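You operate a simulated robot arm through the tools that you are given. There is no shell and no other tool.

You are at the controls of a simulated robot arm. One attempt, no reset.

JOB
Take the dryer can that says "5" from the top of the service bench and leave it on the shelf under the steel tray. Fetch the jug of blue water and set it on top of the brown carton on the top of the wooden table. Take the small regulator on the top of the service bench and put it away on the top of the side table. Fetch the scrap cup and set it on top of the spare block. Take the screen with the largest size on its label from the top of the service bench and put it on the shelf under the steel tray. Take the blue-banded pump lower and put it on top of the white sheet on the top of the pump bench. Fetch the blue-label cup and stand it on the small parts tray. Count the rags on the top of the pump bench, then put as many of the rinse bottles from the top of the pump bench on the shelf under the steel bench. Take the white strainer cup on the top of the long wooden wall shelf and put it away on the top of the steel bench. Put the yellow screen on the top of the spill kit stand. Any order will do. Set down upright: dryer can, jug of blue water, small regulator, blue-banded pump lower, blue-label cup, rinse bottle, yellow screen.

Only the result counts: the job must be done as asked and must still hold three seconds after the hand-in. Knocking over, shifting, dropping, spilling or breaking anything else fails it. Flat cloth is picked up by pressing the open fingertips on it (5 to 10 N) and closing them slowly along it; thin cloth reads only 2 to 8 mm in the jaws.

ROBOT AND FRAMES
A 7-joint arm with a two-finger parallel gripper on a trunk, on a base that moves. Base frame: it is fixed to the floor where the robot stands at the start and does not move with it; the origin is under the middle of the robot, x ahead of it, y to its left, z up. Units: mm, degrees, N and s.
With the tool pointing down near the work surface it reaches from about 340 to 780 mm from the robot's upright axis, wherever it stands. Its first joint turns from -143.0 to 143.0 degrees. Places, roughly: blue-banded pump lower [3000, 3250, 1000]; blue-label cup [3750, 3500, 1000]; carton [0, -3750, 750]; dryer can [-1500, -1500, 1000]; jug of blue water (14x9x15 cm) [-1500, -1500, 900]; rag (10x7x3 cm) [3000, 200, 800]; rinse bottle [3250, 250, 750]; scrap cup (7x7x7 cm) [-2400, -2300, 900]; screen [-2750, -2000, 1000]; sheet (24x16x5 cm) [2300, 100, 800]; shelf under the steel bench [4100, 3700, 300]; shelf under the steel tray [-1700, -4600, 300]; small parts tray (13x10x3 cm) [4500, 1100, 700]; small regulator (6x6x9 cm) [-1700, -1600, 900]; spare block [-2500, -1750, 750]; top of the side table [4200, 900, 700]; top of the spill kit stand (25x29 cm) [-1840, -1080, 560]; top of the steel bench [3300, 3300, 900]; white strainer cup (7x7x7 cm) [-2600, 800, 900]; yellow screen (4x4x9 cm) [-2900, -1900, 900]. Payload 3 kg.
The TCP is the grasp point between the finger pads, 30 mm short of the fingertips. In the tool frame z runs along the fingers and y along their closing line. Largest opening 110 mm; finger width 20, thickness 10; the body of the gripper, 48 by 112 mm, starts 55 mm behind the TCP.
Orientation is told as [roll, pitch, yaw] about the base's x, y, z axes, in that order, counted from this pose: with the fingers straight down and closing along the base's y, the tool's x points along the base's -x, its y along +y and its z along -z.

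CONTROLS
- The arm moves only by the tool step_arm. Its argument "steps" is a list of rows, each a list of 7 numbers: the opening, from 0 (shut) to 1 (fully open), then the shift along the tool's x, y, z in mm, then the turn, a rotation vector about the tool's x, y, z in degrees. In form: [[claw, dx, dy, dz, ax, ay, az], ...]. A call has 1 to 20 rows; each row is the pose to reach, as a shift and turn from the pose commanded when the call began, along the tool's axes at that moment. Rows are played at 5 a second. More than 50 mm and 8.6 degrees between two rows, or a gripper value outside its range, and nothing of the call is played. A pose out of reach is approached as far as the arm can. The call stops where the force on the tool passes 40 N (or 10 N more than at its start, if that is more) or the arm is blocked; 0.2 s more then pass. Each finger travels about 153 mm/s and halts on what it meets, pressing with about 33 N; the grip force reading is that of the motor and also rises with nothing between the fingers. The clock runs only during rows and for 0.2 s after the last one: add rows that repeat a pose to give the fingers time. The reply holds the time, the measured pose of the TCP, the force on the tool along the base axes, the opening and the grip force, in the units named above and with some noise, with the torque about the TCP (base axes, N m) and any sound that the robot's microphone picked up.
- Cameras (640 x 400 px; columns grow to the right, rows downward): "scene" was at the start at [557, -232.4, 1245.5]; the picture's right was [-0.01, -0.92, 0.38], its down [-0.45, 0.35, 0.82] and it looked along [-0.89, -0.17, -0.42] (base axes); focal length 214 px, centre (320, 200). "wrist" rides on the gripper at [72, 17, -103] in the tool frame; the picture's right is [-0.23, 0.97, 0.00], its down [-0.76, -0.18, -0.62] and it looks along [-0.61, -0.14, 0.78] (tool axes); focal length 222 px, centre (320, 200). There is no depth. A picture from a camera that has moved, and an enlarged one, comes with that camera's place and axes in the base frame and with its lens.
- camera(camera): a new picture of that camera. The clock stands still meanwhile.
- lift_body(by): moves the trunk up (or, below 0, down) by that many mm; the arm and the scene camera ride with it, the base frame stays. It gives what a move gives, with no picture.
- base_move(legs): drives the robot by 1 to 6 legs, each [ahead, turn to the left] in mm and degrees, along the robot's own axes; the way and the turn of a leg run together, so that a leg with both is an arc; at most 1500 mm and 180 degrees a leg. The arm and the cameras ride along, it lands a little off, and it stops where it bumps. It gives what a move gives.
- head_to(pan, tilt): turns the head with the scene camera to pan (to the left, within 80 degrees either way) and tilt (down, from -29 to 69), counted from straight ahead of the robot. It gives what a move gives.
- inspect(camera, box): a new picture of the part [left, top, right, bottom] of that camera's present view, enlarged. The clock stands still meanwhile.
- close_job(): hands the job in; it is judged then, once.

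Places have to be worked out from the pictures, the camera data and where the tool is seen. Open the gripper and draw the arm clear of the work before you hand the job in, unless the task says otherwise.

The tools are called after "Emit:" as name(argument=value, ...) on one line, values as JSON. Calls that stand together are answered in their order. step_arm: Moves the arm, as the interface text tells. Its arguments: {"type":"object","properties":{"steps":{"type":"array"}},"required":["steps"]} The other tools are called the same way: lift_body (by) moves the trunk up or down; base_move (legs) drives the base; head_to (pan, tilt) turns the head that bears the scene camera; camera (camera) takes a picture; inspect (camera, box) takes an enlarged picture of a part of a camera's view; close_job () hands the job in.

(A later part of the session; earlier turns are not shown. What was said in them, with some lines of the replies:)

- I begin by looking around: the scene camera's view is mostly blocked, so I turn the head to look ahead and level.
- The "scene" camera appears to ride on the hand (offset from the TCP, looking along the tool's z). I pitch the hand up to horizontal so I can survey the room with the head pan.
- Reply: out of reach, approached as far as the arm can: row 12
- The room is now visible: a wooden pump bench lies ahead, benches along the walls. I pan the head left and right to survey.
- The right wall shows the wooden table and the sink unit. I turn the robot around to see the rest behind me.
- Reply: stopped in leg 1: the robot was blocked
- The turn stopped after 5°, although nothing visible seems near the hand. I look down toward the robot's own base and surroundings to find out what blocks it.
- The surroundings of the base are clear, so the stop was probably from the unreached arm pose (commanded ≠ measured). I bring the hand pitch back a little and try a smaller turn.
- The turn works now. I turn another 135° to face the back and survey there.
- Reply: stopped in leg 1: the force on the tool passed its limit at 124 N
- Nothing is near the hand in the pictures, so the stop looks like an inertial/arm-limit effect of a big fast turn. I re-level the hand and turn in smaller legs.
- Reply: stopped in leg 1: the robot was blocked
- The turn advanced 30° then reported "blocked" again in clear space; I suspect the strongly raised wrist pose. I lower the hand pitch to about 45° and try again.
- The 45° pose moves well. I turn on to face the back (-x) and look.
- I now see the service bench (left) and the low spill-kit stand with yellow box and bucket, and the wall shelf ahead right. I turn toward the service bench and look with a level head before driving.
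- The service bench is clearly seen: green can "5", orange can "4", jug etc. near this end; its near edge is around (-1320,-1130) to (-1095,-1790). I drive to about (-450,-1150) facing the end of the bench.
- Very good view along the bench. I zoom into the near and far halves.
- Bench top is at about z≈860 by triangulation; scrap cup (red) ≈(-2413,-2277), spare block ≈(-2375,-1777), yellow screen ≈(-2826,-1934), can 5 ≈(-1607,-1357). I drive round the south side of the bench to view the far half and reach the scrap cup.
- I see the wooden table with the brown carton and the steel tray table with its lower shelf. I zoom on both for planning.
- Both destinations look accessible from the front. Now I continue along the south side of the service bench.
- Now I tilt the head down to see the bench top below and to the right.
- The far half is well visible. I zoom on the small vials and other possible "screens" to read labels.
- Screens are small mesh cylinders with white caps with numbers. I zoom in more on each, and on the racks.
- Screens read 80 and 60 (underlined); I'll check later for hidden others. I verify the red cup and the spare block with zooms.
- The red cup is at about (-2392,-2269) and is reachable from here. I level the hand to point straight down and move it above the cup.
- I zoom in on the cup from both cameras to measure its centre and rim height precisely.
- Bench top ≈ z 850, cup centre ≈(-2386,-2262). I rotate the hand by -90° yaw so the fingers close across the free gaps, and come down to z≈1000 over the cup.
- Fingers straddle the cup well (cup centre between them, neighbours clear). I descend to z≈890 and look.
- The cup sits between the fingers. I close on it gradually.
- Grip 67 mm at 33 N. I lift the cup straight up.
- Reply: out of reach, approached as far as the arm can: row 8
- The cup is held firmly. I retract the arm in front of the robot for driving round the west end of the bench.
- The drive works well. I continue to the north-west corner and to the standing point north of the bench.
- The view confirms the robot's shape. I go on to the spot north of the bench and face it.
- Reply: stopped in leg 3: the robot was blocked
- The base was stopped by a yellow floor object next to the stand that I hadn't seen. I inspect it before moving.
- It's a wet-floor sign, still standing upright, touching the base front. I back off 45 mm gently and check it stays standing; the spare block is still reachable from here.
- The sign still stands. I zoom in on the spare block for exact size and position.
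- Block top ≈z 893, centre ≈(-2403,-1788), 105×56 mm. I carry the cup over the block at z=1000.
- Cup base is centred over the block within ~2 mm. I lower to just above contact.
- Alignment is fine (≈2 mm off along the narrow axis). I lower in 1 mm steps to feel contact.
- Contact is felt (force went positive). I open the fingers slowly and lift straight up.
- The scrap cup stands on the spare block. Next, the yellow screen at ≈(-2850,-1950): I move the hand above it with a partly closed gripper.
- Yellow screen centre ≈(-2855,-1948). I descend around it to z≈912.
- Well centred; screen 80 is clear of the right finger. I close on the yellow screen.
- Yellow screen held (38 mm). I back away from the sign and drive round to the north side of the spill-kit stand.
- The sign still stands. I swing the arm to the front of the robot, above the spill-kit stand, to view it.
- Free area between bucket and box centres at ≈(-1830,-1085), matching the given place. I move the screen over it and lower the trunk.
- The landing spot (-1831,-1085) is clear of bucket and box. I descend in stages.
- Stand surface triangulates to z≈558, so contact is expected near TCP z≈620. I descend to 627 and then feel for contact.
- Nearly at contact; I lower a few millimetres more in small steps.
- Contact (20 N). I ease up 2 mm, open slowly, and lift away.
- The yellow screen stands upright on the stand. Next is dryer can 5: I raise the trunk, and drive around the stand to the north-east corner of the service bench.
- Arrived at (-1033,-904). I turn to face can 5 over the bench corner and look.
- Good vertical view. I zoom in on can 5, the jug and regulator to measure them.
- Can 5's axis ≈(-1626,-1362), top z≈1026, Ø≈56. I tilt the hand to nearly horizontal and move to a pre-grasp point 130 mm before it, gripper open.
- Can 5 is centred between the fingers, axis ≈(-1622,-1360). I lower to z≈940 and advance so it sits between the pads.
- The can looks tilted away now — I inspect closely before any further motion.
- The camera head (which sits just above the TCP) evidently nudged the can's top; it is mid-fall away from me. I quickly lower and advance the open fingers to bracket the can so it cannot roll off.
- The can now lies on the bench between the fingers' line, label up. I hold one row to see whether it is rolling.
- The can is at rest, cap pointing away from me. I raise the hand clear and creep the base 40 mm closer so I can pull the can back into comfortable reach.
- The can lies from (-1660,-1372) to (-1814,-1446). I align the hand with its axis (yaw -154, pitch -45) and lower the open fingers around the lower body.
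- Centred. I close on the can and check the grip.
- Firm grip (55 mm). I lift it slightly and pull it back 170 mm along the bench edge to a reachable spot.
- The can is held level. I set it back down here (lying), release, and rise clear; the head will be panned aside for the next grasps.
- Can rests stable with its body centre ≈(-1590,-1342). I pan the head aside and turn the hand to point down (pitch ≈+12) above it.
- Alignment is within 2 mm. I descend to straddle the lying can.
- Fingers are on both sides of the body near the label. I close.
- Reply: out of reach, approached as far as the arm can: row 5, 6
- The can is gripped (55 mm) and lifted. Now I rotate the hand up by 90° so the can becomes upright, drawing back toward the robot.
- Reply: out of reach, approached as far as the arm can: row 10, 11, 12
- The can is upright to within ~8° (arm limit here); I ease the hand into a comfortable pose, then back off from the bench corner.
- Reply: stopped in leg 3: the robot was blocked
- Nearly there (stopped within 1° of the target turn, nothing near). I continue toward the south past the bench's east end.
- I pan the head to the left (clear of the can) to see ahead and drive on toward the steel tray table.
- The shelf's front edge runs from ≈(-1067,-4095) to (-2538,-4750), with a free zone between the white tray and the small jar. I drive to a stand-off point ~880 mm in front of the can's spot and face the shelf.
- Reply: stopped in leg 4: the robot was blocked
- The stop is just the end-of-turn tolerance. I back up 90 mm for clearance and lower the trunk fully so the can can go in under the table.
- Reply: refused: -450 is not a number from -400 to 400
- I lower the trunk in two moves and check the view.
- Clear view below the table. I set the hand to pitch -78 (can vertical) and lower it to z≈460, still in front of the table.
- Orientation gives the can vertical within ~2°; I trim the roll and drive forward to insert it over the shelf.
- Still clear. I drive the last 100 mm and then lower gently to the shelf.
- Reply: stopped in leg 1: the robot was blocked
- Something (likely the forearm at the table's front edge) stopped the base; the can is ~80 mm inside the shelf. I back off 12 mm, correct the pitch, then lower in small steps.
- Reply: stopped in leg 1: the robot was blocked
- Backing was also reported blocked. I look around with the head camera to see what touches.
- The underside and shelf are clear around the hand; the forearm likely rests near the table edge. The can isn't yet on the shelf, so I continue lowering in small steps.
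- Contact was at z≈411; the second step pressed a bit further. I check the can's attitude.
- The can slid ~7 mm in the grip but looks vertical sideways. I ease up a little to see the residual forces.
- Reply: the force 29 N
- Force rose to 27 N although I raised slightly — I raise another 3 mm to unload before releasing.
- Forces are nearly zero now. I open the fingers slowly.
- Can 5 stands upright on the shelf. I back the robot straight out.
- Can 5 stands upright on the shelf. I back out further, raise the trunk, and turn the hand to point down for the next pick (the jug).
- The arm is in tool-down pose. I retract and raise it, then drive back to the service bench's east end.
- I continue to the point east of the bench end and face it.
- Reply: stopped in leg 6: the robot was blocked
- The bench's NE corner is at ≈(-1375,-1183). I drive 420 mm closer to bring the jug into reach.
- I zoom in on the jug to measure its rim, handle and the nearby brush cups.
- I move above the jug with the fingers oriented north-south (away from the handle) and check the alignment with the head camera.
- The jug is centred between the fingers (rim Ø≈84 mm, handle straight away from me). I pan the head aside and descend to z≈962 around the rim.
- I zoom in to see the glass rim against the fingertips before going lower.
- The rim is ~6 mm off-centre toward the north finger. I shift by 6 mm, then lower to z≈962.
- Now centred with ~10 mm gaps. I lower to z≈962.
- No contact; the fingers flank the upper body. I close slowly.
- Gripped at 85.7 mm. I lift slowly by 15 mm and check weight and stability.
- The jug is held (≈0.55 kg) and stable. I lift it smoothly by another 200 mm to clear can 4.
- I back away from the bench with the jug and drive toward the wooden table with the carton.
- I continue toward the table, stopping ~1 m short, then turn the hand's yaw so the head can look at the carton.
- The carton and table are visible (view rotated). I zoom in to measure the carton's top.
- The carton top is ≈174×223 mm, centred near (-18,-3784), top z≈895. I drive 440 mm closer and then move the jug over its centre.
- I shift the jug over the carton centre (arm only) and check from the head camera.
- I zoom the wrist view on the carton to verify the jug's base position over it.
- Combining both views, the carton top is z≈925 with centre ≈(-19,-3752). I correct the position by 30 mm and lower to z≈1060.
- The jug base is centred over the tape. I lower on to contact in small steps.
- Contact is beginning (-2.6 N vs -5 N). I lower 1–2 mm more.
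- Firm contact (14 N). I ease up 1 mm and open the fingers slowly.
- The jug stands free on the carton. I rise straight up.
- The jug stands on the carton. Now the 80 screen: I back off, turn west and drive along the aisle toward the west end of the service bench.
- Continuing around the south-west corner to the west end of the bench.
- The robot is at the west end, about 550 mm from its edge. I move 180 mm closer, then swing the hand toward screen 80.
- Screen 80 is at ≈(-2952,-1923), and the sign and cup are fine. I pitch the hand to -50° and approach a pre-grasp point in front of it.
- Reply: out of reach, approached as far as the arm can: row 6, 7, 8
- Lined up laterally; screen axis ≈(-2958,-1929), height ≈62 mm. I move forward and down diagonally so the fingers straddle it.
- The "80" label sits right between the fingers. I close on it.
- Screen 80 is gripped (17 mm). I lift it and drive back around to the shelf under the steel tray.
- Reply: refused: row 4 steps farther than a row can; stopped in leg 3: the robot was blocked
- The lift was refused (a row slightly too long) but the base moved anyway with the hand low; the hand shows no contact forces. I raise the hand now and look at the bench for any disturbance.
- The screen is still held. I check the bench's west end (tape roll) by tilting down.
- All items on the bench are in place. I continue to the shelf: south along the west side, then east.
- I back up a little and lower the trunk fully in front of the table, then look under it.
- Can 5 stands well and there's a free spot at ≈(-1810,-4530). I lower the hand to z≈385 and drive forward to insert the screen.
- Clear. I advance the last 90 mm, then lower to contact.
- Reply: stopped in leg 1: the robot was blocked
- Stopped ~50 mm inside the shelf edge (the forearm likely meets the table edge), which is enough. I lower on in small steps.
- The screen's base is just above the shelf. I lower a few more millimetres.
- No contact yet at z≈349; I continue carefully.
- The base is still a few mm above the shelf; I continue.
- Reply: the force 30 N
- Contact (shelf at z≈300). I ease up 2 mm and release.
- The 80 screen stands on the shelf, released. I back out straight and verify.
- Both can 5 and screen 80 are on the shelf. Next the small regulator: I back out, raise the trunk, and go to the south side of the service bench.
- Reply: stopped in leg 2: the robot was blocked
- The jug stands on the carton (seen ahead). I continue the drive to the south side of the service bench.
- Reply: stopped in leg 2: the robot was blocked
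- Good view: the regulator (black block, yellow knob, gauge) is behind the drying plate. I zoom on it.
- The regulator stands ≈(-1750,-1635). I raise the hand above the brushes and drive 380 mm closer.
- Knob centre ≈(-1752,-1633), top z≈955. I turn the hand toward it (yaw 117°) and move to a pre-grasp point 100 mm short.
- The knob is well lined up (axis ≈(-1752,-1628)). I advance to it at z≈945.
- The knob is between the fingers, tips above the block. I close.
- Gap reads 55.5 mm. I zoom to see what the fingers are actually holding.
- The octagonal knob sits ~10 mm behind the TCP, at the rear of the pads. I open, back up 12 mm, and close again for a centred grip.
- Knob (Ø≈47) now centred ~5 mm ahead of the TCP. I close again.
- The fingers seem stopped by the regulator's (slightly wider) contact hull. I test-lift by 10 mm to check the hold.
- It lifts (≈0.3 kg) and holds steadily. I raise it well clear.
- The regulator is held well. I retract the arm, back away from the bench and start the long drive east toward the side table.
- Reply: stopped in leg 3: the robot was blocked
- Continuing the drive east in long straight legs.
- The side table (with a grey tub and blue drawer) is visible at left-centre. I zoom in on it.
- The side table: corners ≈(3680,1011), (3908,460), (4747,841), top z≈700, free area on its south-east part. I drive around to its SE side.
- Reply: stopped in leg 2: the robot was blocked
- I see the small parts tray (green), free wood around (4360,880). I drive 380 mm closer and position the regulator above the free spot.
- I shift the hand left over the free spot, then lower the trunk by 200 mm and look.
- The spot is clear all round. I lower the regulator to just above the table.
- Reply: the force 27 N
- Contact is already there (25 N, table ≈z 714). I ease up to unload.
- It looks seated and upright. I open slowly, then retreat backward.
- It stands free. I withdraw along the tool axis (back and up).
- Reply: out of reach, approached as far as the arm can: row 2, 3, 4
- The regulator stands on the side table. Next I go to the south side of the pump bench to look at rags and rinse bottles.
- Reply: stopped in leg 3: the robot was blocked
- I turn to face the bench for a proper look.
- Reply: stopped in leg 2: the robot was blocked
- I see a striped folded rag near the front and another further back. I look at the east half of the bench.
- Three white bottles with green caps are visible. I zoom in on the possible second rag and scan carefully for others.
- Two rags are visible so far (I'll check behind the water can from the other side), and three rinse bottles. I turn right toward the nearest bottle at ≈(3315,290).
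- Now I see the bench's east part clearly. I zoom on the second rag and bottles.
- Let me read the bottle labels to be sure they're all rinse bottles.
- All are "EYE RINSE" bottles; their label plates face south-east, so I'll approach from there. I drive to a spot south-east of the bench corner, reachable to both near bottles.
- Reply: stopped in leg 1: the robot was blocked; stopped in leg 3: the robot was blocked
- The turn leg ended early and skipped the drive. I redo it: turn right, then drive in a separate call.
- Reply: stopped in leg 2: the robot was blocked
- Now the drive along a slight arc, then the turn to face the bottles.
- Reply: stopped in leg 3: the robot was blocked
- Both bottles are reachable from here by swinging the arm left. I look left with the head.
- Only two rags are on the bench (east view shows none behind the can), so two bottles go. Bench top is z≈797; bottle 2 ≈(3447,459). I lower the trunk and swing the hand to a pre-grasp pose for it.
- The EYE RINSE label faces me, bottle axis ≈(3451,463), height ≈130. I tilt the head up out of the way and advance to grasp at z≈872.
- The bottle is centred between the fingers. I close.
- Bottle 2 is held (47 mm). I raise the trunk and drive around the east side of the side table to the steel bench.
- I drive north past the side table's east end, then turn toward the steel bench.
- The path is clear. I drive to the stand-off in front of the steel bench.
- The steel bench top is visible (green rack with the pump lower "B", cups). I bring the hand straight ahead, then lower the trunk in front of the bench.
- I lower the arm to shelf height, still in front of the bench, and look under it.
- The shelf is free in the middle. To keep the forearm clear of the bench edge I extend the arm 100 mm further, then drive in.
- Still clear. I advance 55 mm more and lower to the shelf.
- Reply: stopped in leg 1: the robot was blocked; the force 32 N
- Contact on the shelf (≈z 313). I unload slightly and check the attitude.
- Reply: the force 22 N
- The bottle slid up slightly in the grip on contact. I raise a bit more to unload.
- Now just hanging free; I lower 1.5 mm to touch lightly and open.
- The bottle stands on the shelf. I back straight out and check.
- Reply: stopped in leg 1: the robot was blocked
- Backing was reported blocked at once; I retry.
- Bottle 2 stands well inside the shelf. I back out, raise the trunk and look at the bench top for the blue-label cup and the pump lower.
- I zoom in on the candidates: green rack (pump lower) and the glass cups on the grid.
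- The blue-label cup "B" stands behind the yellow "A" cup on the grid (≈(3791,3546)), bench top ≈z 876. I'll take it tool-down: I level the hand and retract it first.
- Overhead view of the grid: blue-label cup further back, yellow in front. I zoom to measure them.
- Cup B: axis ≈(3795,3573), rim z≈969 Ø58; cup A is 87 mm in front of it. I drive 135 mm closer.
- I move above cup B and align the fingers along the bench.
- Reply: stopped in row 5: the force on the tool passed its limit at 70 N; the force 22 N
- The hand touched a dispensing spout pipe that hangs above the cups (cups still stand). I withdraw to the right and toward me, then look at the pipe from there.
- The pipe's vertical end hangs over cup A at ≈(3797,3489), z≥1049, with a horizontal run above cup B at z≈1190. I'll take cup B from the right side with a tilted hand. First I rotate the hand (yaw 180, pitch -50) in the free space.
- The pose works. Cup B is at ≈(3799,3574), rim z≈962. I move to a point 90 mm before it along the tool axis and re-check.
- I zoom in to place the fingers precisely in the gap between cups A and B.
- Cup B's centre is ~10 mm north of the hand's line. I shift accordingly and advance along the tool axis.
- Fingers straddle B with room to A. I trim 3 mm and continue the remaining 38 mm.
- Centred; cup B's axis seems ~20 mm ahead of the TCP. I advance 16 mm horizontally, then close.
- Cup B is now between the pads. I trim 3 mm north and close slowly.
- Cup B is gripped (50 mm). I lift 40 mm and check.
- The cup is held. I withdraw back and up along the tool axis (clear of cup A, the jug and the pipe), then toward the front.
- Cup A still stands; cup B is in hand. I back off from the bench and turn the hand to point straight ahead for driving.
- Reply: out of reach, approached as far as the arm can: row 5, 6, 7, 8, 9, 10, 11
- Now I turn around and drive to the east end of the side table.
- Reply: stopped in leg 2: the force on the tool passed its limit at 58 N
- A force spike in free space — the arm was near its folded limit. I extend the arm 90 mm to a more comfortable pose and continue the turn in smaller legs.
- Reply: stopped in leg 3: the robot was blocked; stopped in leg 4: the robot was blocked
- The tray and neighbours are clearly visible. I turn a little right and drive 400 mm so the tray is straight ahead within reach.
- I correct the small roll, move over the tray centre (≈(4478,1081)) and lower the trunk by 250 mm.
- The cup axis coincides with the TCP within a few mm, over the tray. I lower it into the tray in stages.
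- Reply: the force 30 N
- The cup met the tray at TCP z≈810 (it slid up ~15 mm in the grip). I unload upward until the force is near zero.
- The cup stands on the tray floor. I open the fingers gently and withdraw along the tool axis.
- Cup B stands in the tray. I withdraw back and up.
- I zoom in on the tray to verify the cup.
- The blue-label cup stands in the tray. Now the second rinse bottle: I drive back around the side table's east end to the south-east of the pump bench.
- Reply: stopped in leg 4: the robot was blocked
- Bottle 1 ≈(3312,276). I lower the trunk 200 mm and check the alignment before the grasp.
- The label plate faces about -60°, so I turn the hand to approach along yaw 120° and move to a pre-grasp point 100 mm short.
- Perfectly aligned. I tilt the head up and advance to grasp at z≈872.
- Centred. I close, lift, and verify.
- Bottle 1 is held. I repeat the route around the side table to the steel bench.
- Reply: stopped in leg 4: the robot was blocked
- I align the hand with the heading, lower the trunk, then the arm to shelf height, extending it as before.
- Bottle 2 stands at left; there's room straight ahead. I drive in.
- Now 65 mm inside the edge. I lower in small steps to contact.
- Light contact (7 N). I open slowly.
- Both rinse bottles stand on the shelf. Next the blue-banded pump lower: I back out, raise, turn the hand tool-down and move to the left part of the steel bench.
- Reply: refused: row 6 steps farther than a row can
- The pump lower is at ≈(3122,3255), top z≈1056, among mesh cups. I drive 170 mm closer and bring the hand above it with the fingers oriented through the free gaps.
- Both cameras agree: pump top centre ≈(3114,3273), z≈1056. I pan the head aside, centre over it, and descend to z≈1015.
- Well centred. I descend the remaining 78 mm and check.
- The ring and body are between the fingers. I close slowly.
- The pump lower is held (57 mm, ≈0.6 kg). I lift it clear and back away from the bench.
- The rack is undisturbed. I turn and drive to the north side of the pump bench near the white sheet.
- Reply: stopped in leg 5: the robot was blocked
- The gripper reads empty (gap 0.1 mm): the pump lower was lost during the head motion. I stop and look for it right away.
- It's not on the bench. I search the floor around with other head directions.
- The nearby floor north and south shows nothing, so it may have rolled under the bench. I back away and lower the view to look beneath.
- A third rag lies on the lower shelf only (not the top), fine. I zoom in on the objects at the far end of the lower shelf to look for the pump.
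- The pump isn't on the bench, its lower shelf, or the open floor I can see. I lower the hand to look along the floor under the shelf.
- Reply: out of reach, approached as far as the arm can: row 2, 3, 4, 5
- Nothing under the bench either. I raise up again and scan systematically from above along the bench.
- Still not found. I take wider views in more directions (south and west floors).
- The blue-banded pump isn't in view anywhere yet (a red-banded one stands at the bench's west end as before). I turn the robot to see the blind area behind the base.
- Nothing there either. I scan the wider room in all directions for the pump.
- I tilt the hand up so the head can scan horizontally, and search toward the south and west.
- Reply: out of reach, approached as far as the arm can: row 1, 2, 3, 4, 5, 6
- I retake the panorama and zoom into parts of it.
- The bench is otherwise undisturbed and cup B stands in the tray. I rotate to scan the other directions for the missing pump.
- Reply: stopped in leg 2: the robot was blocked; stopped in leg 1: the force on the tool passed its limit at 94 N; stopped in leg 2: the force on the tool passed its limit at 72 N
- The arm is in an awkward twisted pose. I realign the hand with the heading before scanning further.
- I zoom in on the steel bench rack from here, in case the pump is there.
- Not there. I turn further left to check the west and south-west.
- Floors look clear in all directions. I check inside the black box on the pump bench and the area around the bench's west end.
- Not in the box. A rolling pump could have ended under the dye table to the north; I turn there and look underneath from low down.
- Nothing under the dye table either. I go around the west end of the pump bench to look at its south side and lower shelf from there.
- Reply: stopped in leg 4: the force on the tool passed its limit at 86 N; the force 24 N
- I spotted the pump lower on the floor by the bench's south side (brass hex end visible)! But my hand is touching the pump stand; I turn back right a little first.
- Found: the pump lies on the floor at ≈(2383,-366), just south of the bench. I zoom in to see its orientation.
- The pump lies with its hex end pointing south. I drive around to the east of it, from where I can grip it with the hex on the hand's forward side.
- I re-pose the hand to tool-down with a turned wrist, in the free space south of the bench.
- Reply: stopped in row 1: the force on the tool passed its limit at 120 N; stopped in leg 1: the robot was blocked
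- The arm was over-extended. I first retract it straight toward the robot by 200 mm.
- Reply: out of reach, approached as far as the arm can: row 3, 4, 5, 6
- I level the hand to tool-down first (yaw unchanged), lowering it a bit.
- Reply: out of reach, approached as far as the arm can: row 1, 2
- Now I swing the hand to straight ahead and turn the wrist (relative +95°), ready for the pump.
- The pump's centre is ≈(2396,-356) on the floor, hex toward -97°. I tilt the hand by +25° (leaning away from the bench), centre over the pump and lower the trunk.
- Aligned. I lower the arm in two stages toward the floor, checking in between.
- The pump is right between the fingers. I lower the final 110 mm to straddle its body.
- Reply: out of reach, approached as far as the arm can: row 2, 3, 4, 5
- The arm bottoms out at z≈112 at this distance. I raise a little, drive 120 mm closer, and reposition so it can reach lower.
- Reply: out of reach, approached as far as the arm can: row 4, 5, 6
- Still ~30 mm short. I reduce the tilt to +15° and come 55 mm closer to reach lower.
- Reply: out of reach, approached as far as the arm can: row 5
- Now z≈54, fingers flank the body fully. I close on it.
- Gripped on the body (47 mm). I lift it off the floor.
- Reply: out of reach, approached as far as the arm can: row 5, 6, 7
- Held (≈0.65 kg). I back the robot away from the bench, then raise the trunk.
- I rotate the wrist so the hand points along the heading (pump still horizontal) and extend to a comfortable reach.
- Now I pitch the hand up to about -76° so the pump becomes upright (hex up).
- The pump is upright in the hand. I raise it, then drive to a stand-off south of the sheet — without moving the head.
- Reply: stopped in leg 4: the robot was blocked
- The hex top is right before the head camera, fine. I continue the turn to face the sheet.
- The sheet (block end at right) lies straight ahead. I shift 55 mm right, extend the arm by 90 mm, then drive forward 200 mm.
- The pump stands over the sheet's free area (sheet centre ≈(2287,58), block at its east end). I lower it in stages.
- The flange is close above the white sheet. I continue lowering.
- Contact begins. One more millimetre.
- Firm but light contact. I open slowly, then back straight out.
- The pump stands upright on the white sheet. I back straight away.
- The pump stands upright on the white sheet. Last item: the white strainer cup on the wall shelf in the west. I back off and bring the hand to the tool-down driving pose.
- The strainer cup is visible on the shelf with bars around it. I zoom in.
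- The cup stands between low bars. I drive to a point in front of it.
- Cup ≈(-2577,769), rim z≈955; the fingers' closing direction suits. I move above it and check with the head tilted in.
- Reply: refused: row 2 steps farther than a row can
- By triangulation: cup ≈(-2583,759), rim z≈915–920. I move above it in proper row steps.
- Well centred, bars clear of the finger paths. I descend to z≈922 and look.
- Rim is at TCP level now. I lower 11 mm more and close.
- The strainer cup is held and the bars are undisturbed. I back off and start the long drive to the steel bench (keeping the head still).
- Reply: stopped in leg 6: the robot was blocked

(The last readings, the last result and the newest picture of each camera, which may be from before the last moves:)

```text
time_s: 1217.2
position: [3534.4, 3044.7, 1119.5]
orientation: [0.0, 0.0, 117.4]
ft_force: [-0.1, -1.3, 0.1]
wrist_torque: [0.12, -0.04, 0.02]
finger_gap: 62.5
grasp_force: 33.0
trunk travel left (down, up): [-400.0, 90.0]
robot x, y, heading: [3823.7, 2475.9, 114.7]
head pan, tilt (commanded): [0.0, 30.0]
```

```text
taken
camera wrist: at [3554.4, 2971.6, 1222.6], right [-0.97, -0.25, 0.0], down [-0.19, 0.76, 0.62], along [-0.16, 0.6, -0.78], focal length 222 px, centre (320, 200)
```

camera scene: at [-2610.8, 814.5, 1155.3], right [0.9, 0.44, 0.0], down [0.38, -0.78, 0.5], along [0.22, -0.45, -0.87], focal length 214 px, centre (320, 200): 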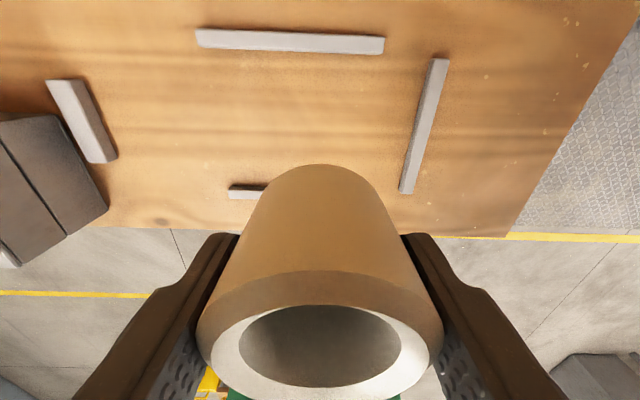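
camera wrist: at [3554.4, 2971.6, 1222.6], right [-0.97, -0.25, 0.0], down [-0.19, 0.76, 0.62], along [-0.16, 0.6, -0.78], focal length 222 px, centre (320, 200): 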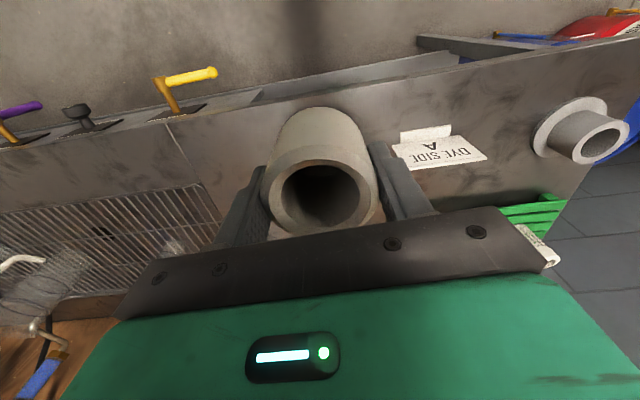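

I drive 130 mm closer, shift the hand left over the free bench area, and look.

Emit:
base_move(legs=[[130, 0]])

Emit:
step_arm(steps=[[0.42, -17, 21, 0, 0, 0, 0], [0.42, -35, 42, 0, 0, 0, 0], [0.42, -52, 63, 0, 0, 0, 0], [0.42, -52, 63, 0, 0, 0, 0]])

Emit:
camera(camera="wrist")

Emit:
camera(camera="scene")

```text
time_s: 1218.5
position: [3479.7, 3162.0, 1119.9]
orientation: [0.1, 0.1, 117.5]
ft_force: [0.2, -0.2, -0.8]
wrist_torque: [0.0, 0.0, 0.03]
finger_gap: 62.1
grasp_force: 32.9
trunk travel left (down, up): [-400.0, 90.0]
robot x, y, heading: [3771.6, 2587.0, 114.4]
head pan, tilt (commanded): [0.0, 30.0]
```

```text
time_s: 1219.5
position: [3399.6, 3179.6, 1118.9]
orientation: [0.0, 0.0, 117.4]
ft_force: [0.1, 0.5, -1.0]
wrist_torque: [-0.02, -0.03, 0.02]
finger_gap: 62.5
grasp_force: 33.2
trunk travel left (down, up): [-400.0, 90.0]
robot x, y, heading: [3769.9, 2587.5, 114.7]
head pan, tilt (commanded): [0.0, 30.0]
```

```text
taken
camera wrist: at [3418.3, 3108.3, 1222.6], right [-0.97, -0.25, 0.0], down [-0.19, 0.76, 0.62], along [-0.15, 0.6, -0.78], focal length 222 px, centre (320, 200)
```

wrist: 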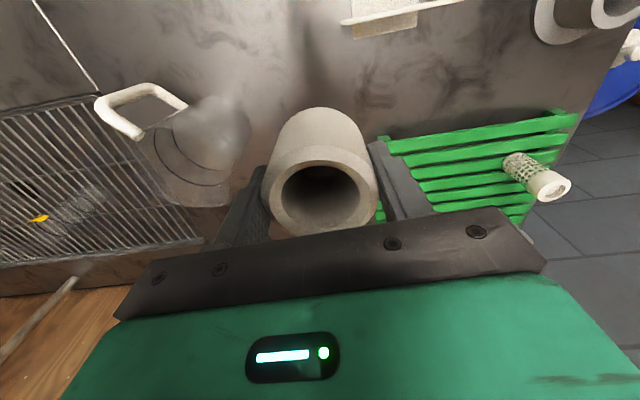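

```text
taken
camera scene: at [3367.8, 3234.1, 1158.6], right [0.89, 0.46, 0.0], down [0.4, -0.77, 0.5], along [0.23, -0.45, -0.87], focal length 214 px, centre (320, 200)
```

scene: 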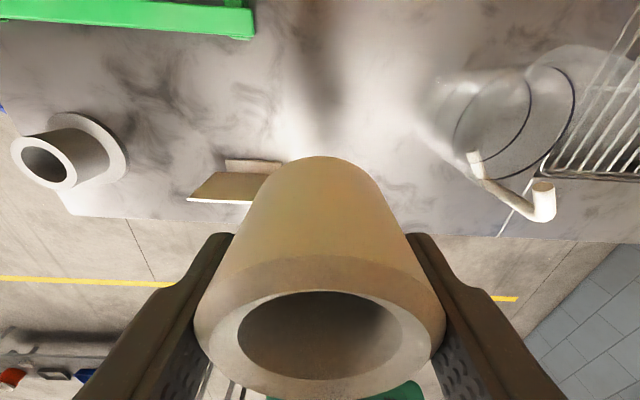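

The landing area is free; I shift 25 mm right and 20 mm deeper to stay clear of the sign, then lower.

Emit:
step_arm(steps=[[0.42, -20, -25, 0, 0, 0, 0], [0.42, -20, -25, 35, 0, 0, 0], [0.42, -20, -25, 75, 0, 0, 0], [0.42, -20, -25, 115, 0, 0, 0], [0.42, -20, -25, 145, 0, 0, 0], [0.42, -20, -25, 165, 0, 0, 0], [0.42, -20, -25, 165, 0, 0, 0]])

Emit:
camera(camera="scene")

```text
time_s: 1221.1
position: [3413.0, 3207.7, 954.9]
orientation: [0.1, 0.1, 117.5]
ft_force: [-0.5, -0.3, -0.6]
wrist_torque: [0.02, 0.04, -0.02]
finger_gap: 62.4
grasp_force: 32.9
trunk travel left (down, up): [-400.0, 90.0]
robot x, y, heading: [3771.4, 2586.8, 114.6]
head pan, tilt (commanded): [0.0, 30.0]
```

```text
taken
camera scene: at [3382.2, 3262.5, 993.2], right [0.89, 0.46, 0.0], down [0.4, -0.77, 0.5], along [0.23, -0.45, -0.86], focal length 214 px, centre (320, 200)
```

scene: 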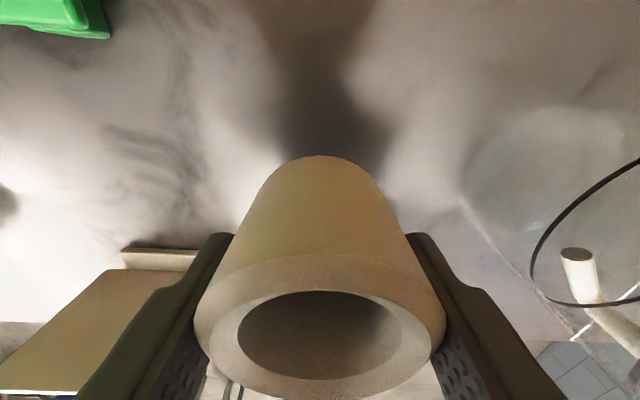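

Clear on both sides. I lower in small steps to contact.

Emit:
step_arm(steps=[[0.42, 0, 0, 5, 0, 0, 0], [0.42, 0, 0, 10, 0, 0, 0], [0.42, 0, 0, 14, 0, 0, 0], [0.42, 0, 0, 14, 0, 0, 0]])

```text
time_s: 1222.1
position: [3413.5, 3208.2, 940.1]
orientation: [0.1, 0.0, 117.4]
ft_force: [-0.6, -0.5, -0.8]
wrist_torque: [0.01, -0.03, -0.01]
finger_gap: 62.6
grasp_force: 33.3
trunk travel left (down, up): [-400.0, 90.0]
robot x, y, heading: [3773.6, 2584.8, 114.6]
head pan, tilt (commanded): [0.0, 30.0]
```

Emit:
step_arm(steps=[[0.42, 0, 0, 3, 0, 0, 0], [0.42, 0, 0, 6, 0, 0, 0], [0.42, 0, 0, 6, 0, 0, 0]])

```text
time_s: 1222.9
position: [3413.6, 3209.2, 933.9]
orientation: [0.1, 0.0, 117.4]
ft_force: [-0.2, 0.5, -0.6]
wrist_torque: [-0.01, 0.03, 0.01]
finger_gap: 62.1
grasp_force: 33.3
trunk travel left (down, up): [-400.0, 90.0]
robot x, y, heading: [3770.4, 2588.5, 114.7]
head pan, tilt (commanded): [0.0, 30.0]
```

Emit:
step_arm(steps=[[0.42, 0, 0, 2, 0, 0, 0], [0.42, 0, 0, 4, 0, 0, 0], [0.42, 0, 0, 4, 0, 0, 0]])

```text
time_s: 1223.7
position: [3413.7, 3208.2, 930.8]
orientation: [0.2, 0.1, 117.5]
ft_force: [0.5, 0.2, 0.2]
wrist_torque: [0.0, -0.01, -0.01]
finger_gap: 62.3
grasp_force: 33.7
trunk travel left (down, up): [-400.0, 90.0]
robot x, y, heading: [3772.8, 2585.8, 114.9]
head pan, tilt (commanded): [0.0, 30.0]
```

Emit:
step_arm(steps=[[0.42, 0, 0, 1.5, 0, 0, 0], [0.42, 0, 0, 3, 0, 0, 0], [0.42, 0, 0, 3, 0, 0, 0]])

```text
time_s: 1224.5
position: [3413.5, 3208.0, 926.8]
orientation: [0.1, 0.1, 117.4]
ft_force: [-0.1, -0.6, -0.8]
wrist_torque: [0.0, 0.01, -0.01]
finger_gap: 62.1
grasp_force: 33.0
trunk travel left (down, up): [-400.0, 90.0]
robot x, y, heading: [3769.6, 2588.7, 114.4]
head pan, tilt (commanded): [0.0, 30.0]
```

Emit:
step_arm(steps=[[0.42, 0, 0, 2, 0, 0, 0], [0.42, 0, 0, 4, 0, 0, 0], [0.42, 0, 0, 4, 0, 0, 0]])

Emit:
camera(camera="scene")

```text
time_s: 1225.3
position: [3412.8, 3207.7, 923.1]
orientation: [0.1, 0.1, 117.3]
ft_force: [-0.2, 0.8, -0.9]
wrist_torque: [0.03, 0.02, 0.01]
finger_gap: 62.3
grasp_force: 32.6
trunk travel left (down, up): [-400.0, 90.0]
robot x, y, heading: [3772.6, 2589.4, 114.6]
head pan, tilt (commanded): [0.0, 30.0]
```

```text
taken
camera scene: at [3381.5, 3262.6, 962.4], right [0.89, 0.46, 0.0], down [0.4, -0.77, 0.5], along [0.23, -0.45, -0.87], focal length 214 px, centre (320, 200)
```

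scene: 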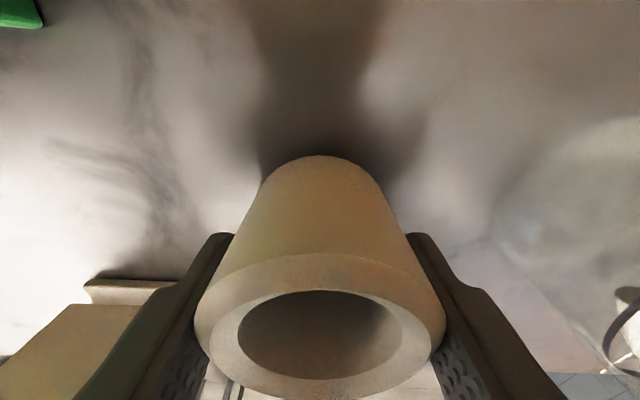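

Emit:
step_arm(steps=[[0.42, 0, 0, 2, 0, 0, 0], [0.42, 0, 0, 4, 0, 0, 0], [0.42, 0, 0, 4, 0, 0, 0]])

```text
time_s: 1226.1
position: [3412.6, 3208.4, 918.9]
orientation: [0.2, 0.1, 117.3]
ft_force: [0.8, 0.4, -0.3]
wrist_torque: [0.01, 0.02, -0.03]
finger_gap: 62.1
grasp_force: 33.2
trunk travel left (down, up): [-400.0, 90.0]
robot x, y, heading: [3769.1, 2587.6, 114.7]
head pan, tilt (commanded): [0.0, 30.0]
```

Emit:
step_arm(steps=[[0.42, 0, 0, 1.5, 0, 0, 0], [0.42, 0, 0, 3, 0, 0, 0], [0.42, 0, 0, 3, 0, 0, 0]])

```text
time_s: 1226.9
position: [3413.5, 3207.5, 916.1]
orientation: [0.0, 0.1, 117.3]
ft_force: [0.3, 0.3, 0.1]
wrist_torque: [0.02, -0.03, 0.01]
finger_gap: 62.1
grasp_force: 33.2
trunk travel left (down, up): [-400.0, 90.0]
robot x, y, heading: [3767.2, 2588.1, 114.5]
head pan, tilt (commanded): [0.0, 30.0]
```

Emit:
step_arm(steps=[[0.42, 0, 0, 1, 0, 0, 0], [0.42, 0, 0, 2, 0, 0, 0], [0.42, 0, 0, 2, 0, 0, 0]])

Emit:
inspect(camera="scene", box=[200, 100, 440, 260])

```text
time_s: 1227.7
position: [3412.4, 3208.1, 913.2]
orientation: [0.1, 0.1, 117.4]
ft_force: [-0.2, -0.7, -1.5]
wrist_torque: [-0.01, 0.02, -0.01]
finger_gap: 62.2
grasp_force: 33.5
trunk travel left (down, up): [-400.0, 90.0]
robot x, y, heading: [3773.0, 2590.0, 114.7]
head pan, tilt (commanded): [0.0, 30.0]
```

```text
2.50 times, centred on (320, 180) of scene
camera zoom: at [3381.8, 3262.5, 953.4], right [0.89, 0.46, 0.0], down [0.4, -0.77, 0.5], along [0.23, -0.45, -0.87], focal length 536 px, centre (320, 250)
```

zoom: 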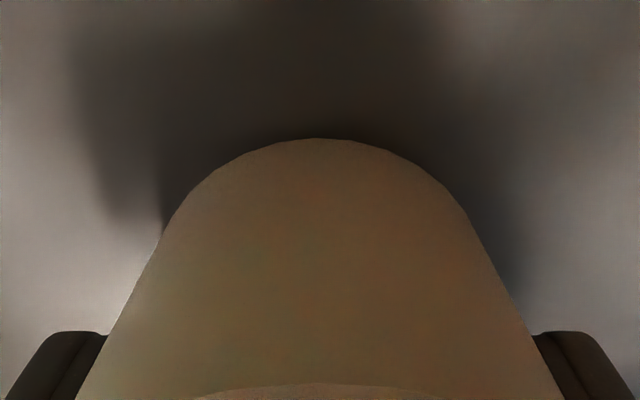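

Emit:
step_arm(steps=[[0.42, 0, 0, 1, 0, 0, 0], [0.42, 0, 0, 2, 0, 0, 0], [0.42, 0, 0, 2, 0, 0, 0]])

```text
time_s: 1228.5
position: [3412.2, 3207.0, 912.4]
orientation: [0.2, 0.0, 117.5]
ft_force: [0.1, -0.6, 2.9]
wrist_torque: [0.03, -0.14, 0.0]
finger_gap: 62.0
grasp_force: 33.1
trunk travel left (down, up): [-400.0, 90.0]
robot x, y, heading: [3768.7, 2588.8, 114.4]
head pan, tilt (commanded): [0.0, 30.0]
```

Contact felt (+3 N). I open gently and rise straight up.

Emit:
step_arm(steps=[[0.57, 0, 0, 0, 0, 0, 0], [0.6, 0, 0, 0, 0, 0, 0], [0.65, 0, 0, 0, 0, 0, 0], [0.72, 0, 0, 0, 0, 0, 0], [0.8, 0, 0, 0, 0, 0, 0], [0.8, 0, 0, 0, 0, 0, 0], [0.8, 0, 0, -20, 0, 0, 0], [0.8, 0, 0, -55, 0, 0, 0], [0.8, 0, 0, -95, 0, 0, 0], [0.8, 0, 0, -140, 0, 0, 0], [0.8, 0, 0, -185, 0, 0, 0]])

Emit:
camera(camera="scene")

Emit:
camera(camera="wrist")

```text
time_s: 1230.9
position: [3413.3, 3207.5, 1097.7]
orientation: [0.1, -0.1, 117.4]
ft_force: [-0.3, 0.2, 0.3]
wrist_torque: [-0.02, -0.02, 0.0]
finger_gap: 88.1
grasp_force: 0.0
trunk travel left (down, up): [-400.0, 90.0]
robot x, y, heading: [3770.7, 2585.6, 114.7]
head pan, tilt (commanded): [0.0, 30.0]
```

```text
taken
camera scene: at [3381.3, 3261.9, 1137.3], right [0.89, 0.46, 0.0], down [0.4, -0.77, 0.5], along [0.23, -0.44, -0.87], focal length 214 px, centre (320, 200)
```

scene: 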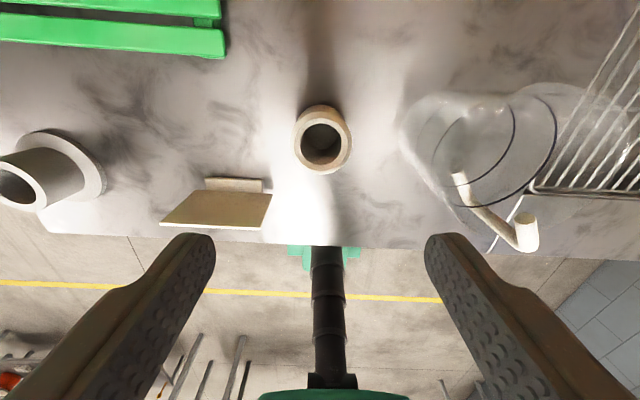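

```text
taken
camera wrist: at [3431.8, 3136.0, 1201.0], right [-0.97, -0.25, 0.0], down [-0.19, 0.76, 0.62], along [-0.16, 0.6, -0.78], focal length 222 px, centre (320, 200)
```

wrist: 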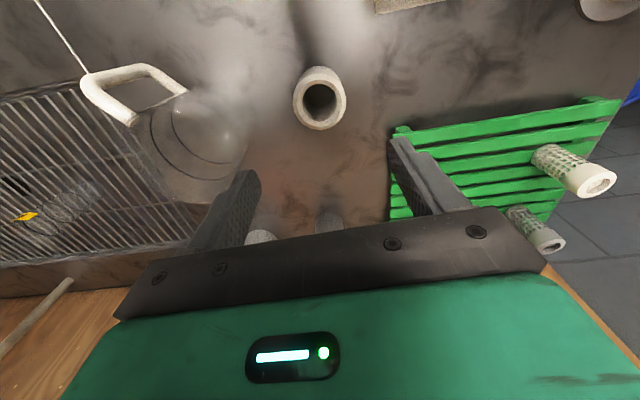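

The strainer cup stands on the steel bench. I open fully, back the robot well clear of the bench, and take a final look.

Emit:
step_arm(steps=[[1, 0, 0, -10, 0, 0, 0], [1, 0, 0, -10, 0, 0, 0]])

Emit:
base_move(legs=[[-450, 0]])

Emit:
head_to(pan=0, tilt=-28)

Emit:
camera(camera="scene")

```text
time_s: 1231.5
position: [3411.6, 3207.4, 1107.1]
orientation: [0.1, 0.0, 117.5]
ft_force: [0.8, 0.4, 0.3]
wrist_torque: [0.01, -0.02, -0.01]
finger_gap: 110.1
grasp_force: 0.0
trunk travel left (down, up): [-400.0, 90.0]
robot x, y, heading: [3771.5, 2590.4, 114.6]
head pan, tilt (commanded): [0.0, 30.0]
```

```text
time_s: 1234.2
position: [3598.8, 2799.5, 1106.7]
orientation: [0.1, 0.1, 117.4]
ft_force: [0.3, 0.1, -0.5]
wrist_torque: [-0.05, 0.04, -0.01]
finger_gap: 110.0
grasp_force: 0.0
trunk travel left (down, up): [-400.0, 90.0]
robot x, y, heading: [3956.3, 2176.3, 114.5]
head pan, tilt (commanded): [0.0, 30.0]
```

```text
time_s: 1235.5
position: [3599.2, 2798.9, 1107.4]
orientation: [0.1, 0.1, 117.5]
ft_force: [0.0, -0.4, 0.3]
wrist_torque: [-0.04, 0.0, 0.0]
finger_gap: 110.2
grasp_force: 0.0
trunk travel left (down, up): [-400.0, 90.0]
robot x, y, heading: [3960.1, 2181.4, 114.7]
head pan, tilt (commanded): [0.0, -28.0]
```

```text
taken
camera scene: at [3526.9, 2930.9, 1169.2], right [0.89, 0.46, 0.0], down [0.41, -0.78, -0.47], along [-0.22, 0.41, -0.88], focal length 214 px, centre (320, 200)
```

scene: 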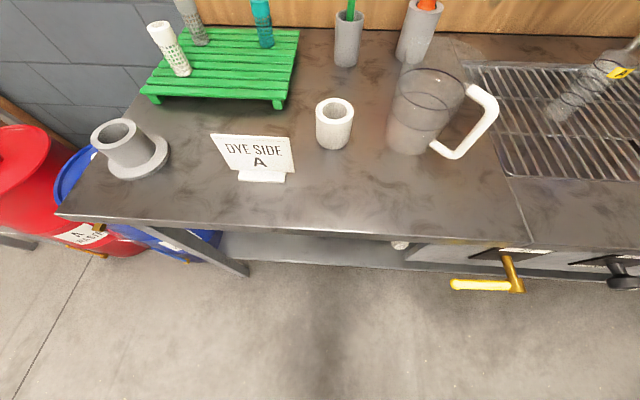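

All ten parts of the job are placed, the gripper is open and empty, and the arm is clear of the work. I hand the job in.

Emit:
close_job()

```text
The job is handed in.
```

I handed in the job with all ten tasks placed. A few things got bumped or dropped along the way, and any of those could affect how it's judged.

**What went where:**
- **Dryer can 5:** upright on the shelf under the steel tray.
- **Jug of blue water:** upright on the brown carton.
- **Small regulator:** upright on the side table.
- **Scrap cup:** on the spare block.
- **Screen:** the one labelled 80 is on the shelf under the steel tray. The only other numbered screen I found on the service bench was 60.
- **Blue-banded pump lower:** upright on the white sheet on the pump bench.
- **Blue-label cup:** upright in the small parts tray.
- **Rinse bottles:** two upright on the shelf under the steel bench. I counted two rags on top of the pump bench; a third was on its lower shelf, so I left it out.
- **White strainer cup:** on the steel bench.
- **Yellow screen:** upright on the spill kit stand.

**What went wrong:**
- **Can 5** tipped over on the service bench when my camera head touched it. I stood it up again while moving it.
- **The pump lower** came out of the gripper near the pump bench and ended up on the floor south of it. I picked it up and set it upright; nothing on the bench looked disturbed.
- **The wet-floor sign** by the spill kit stand was hit by the base early on. It stayed standing, but I have no earlier picture to tell whether it moved.
- **The dispensing pipe** over the cups on the steel bench and the pump stand by the pump bench were touched by the arm. The base also stopped short several times at the steel tray table and steel bench, probably from the arm touching their edges. I saw no damage.

I checked each item right after placing it, but I did not go back to re-check everything before handing in.
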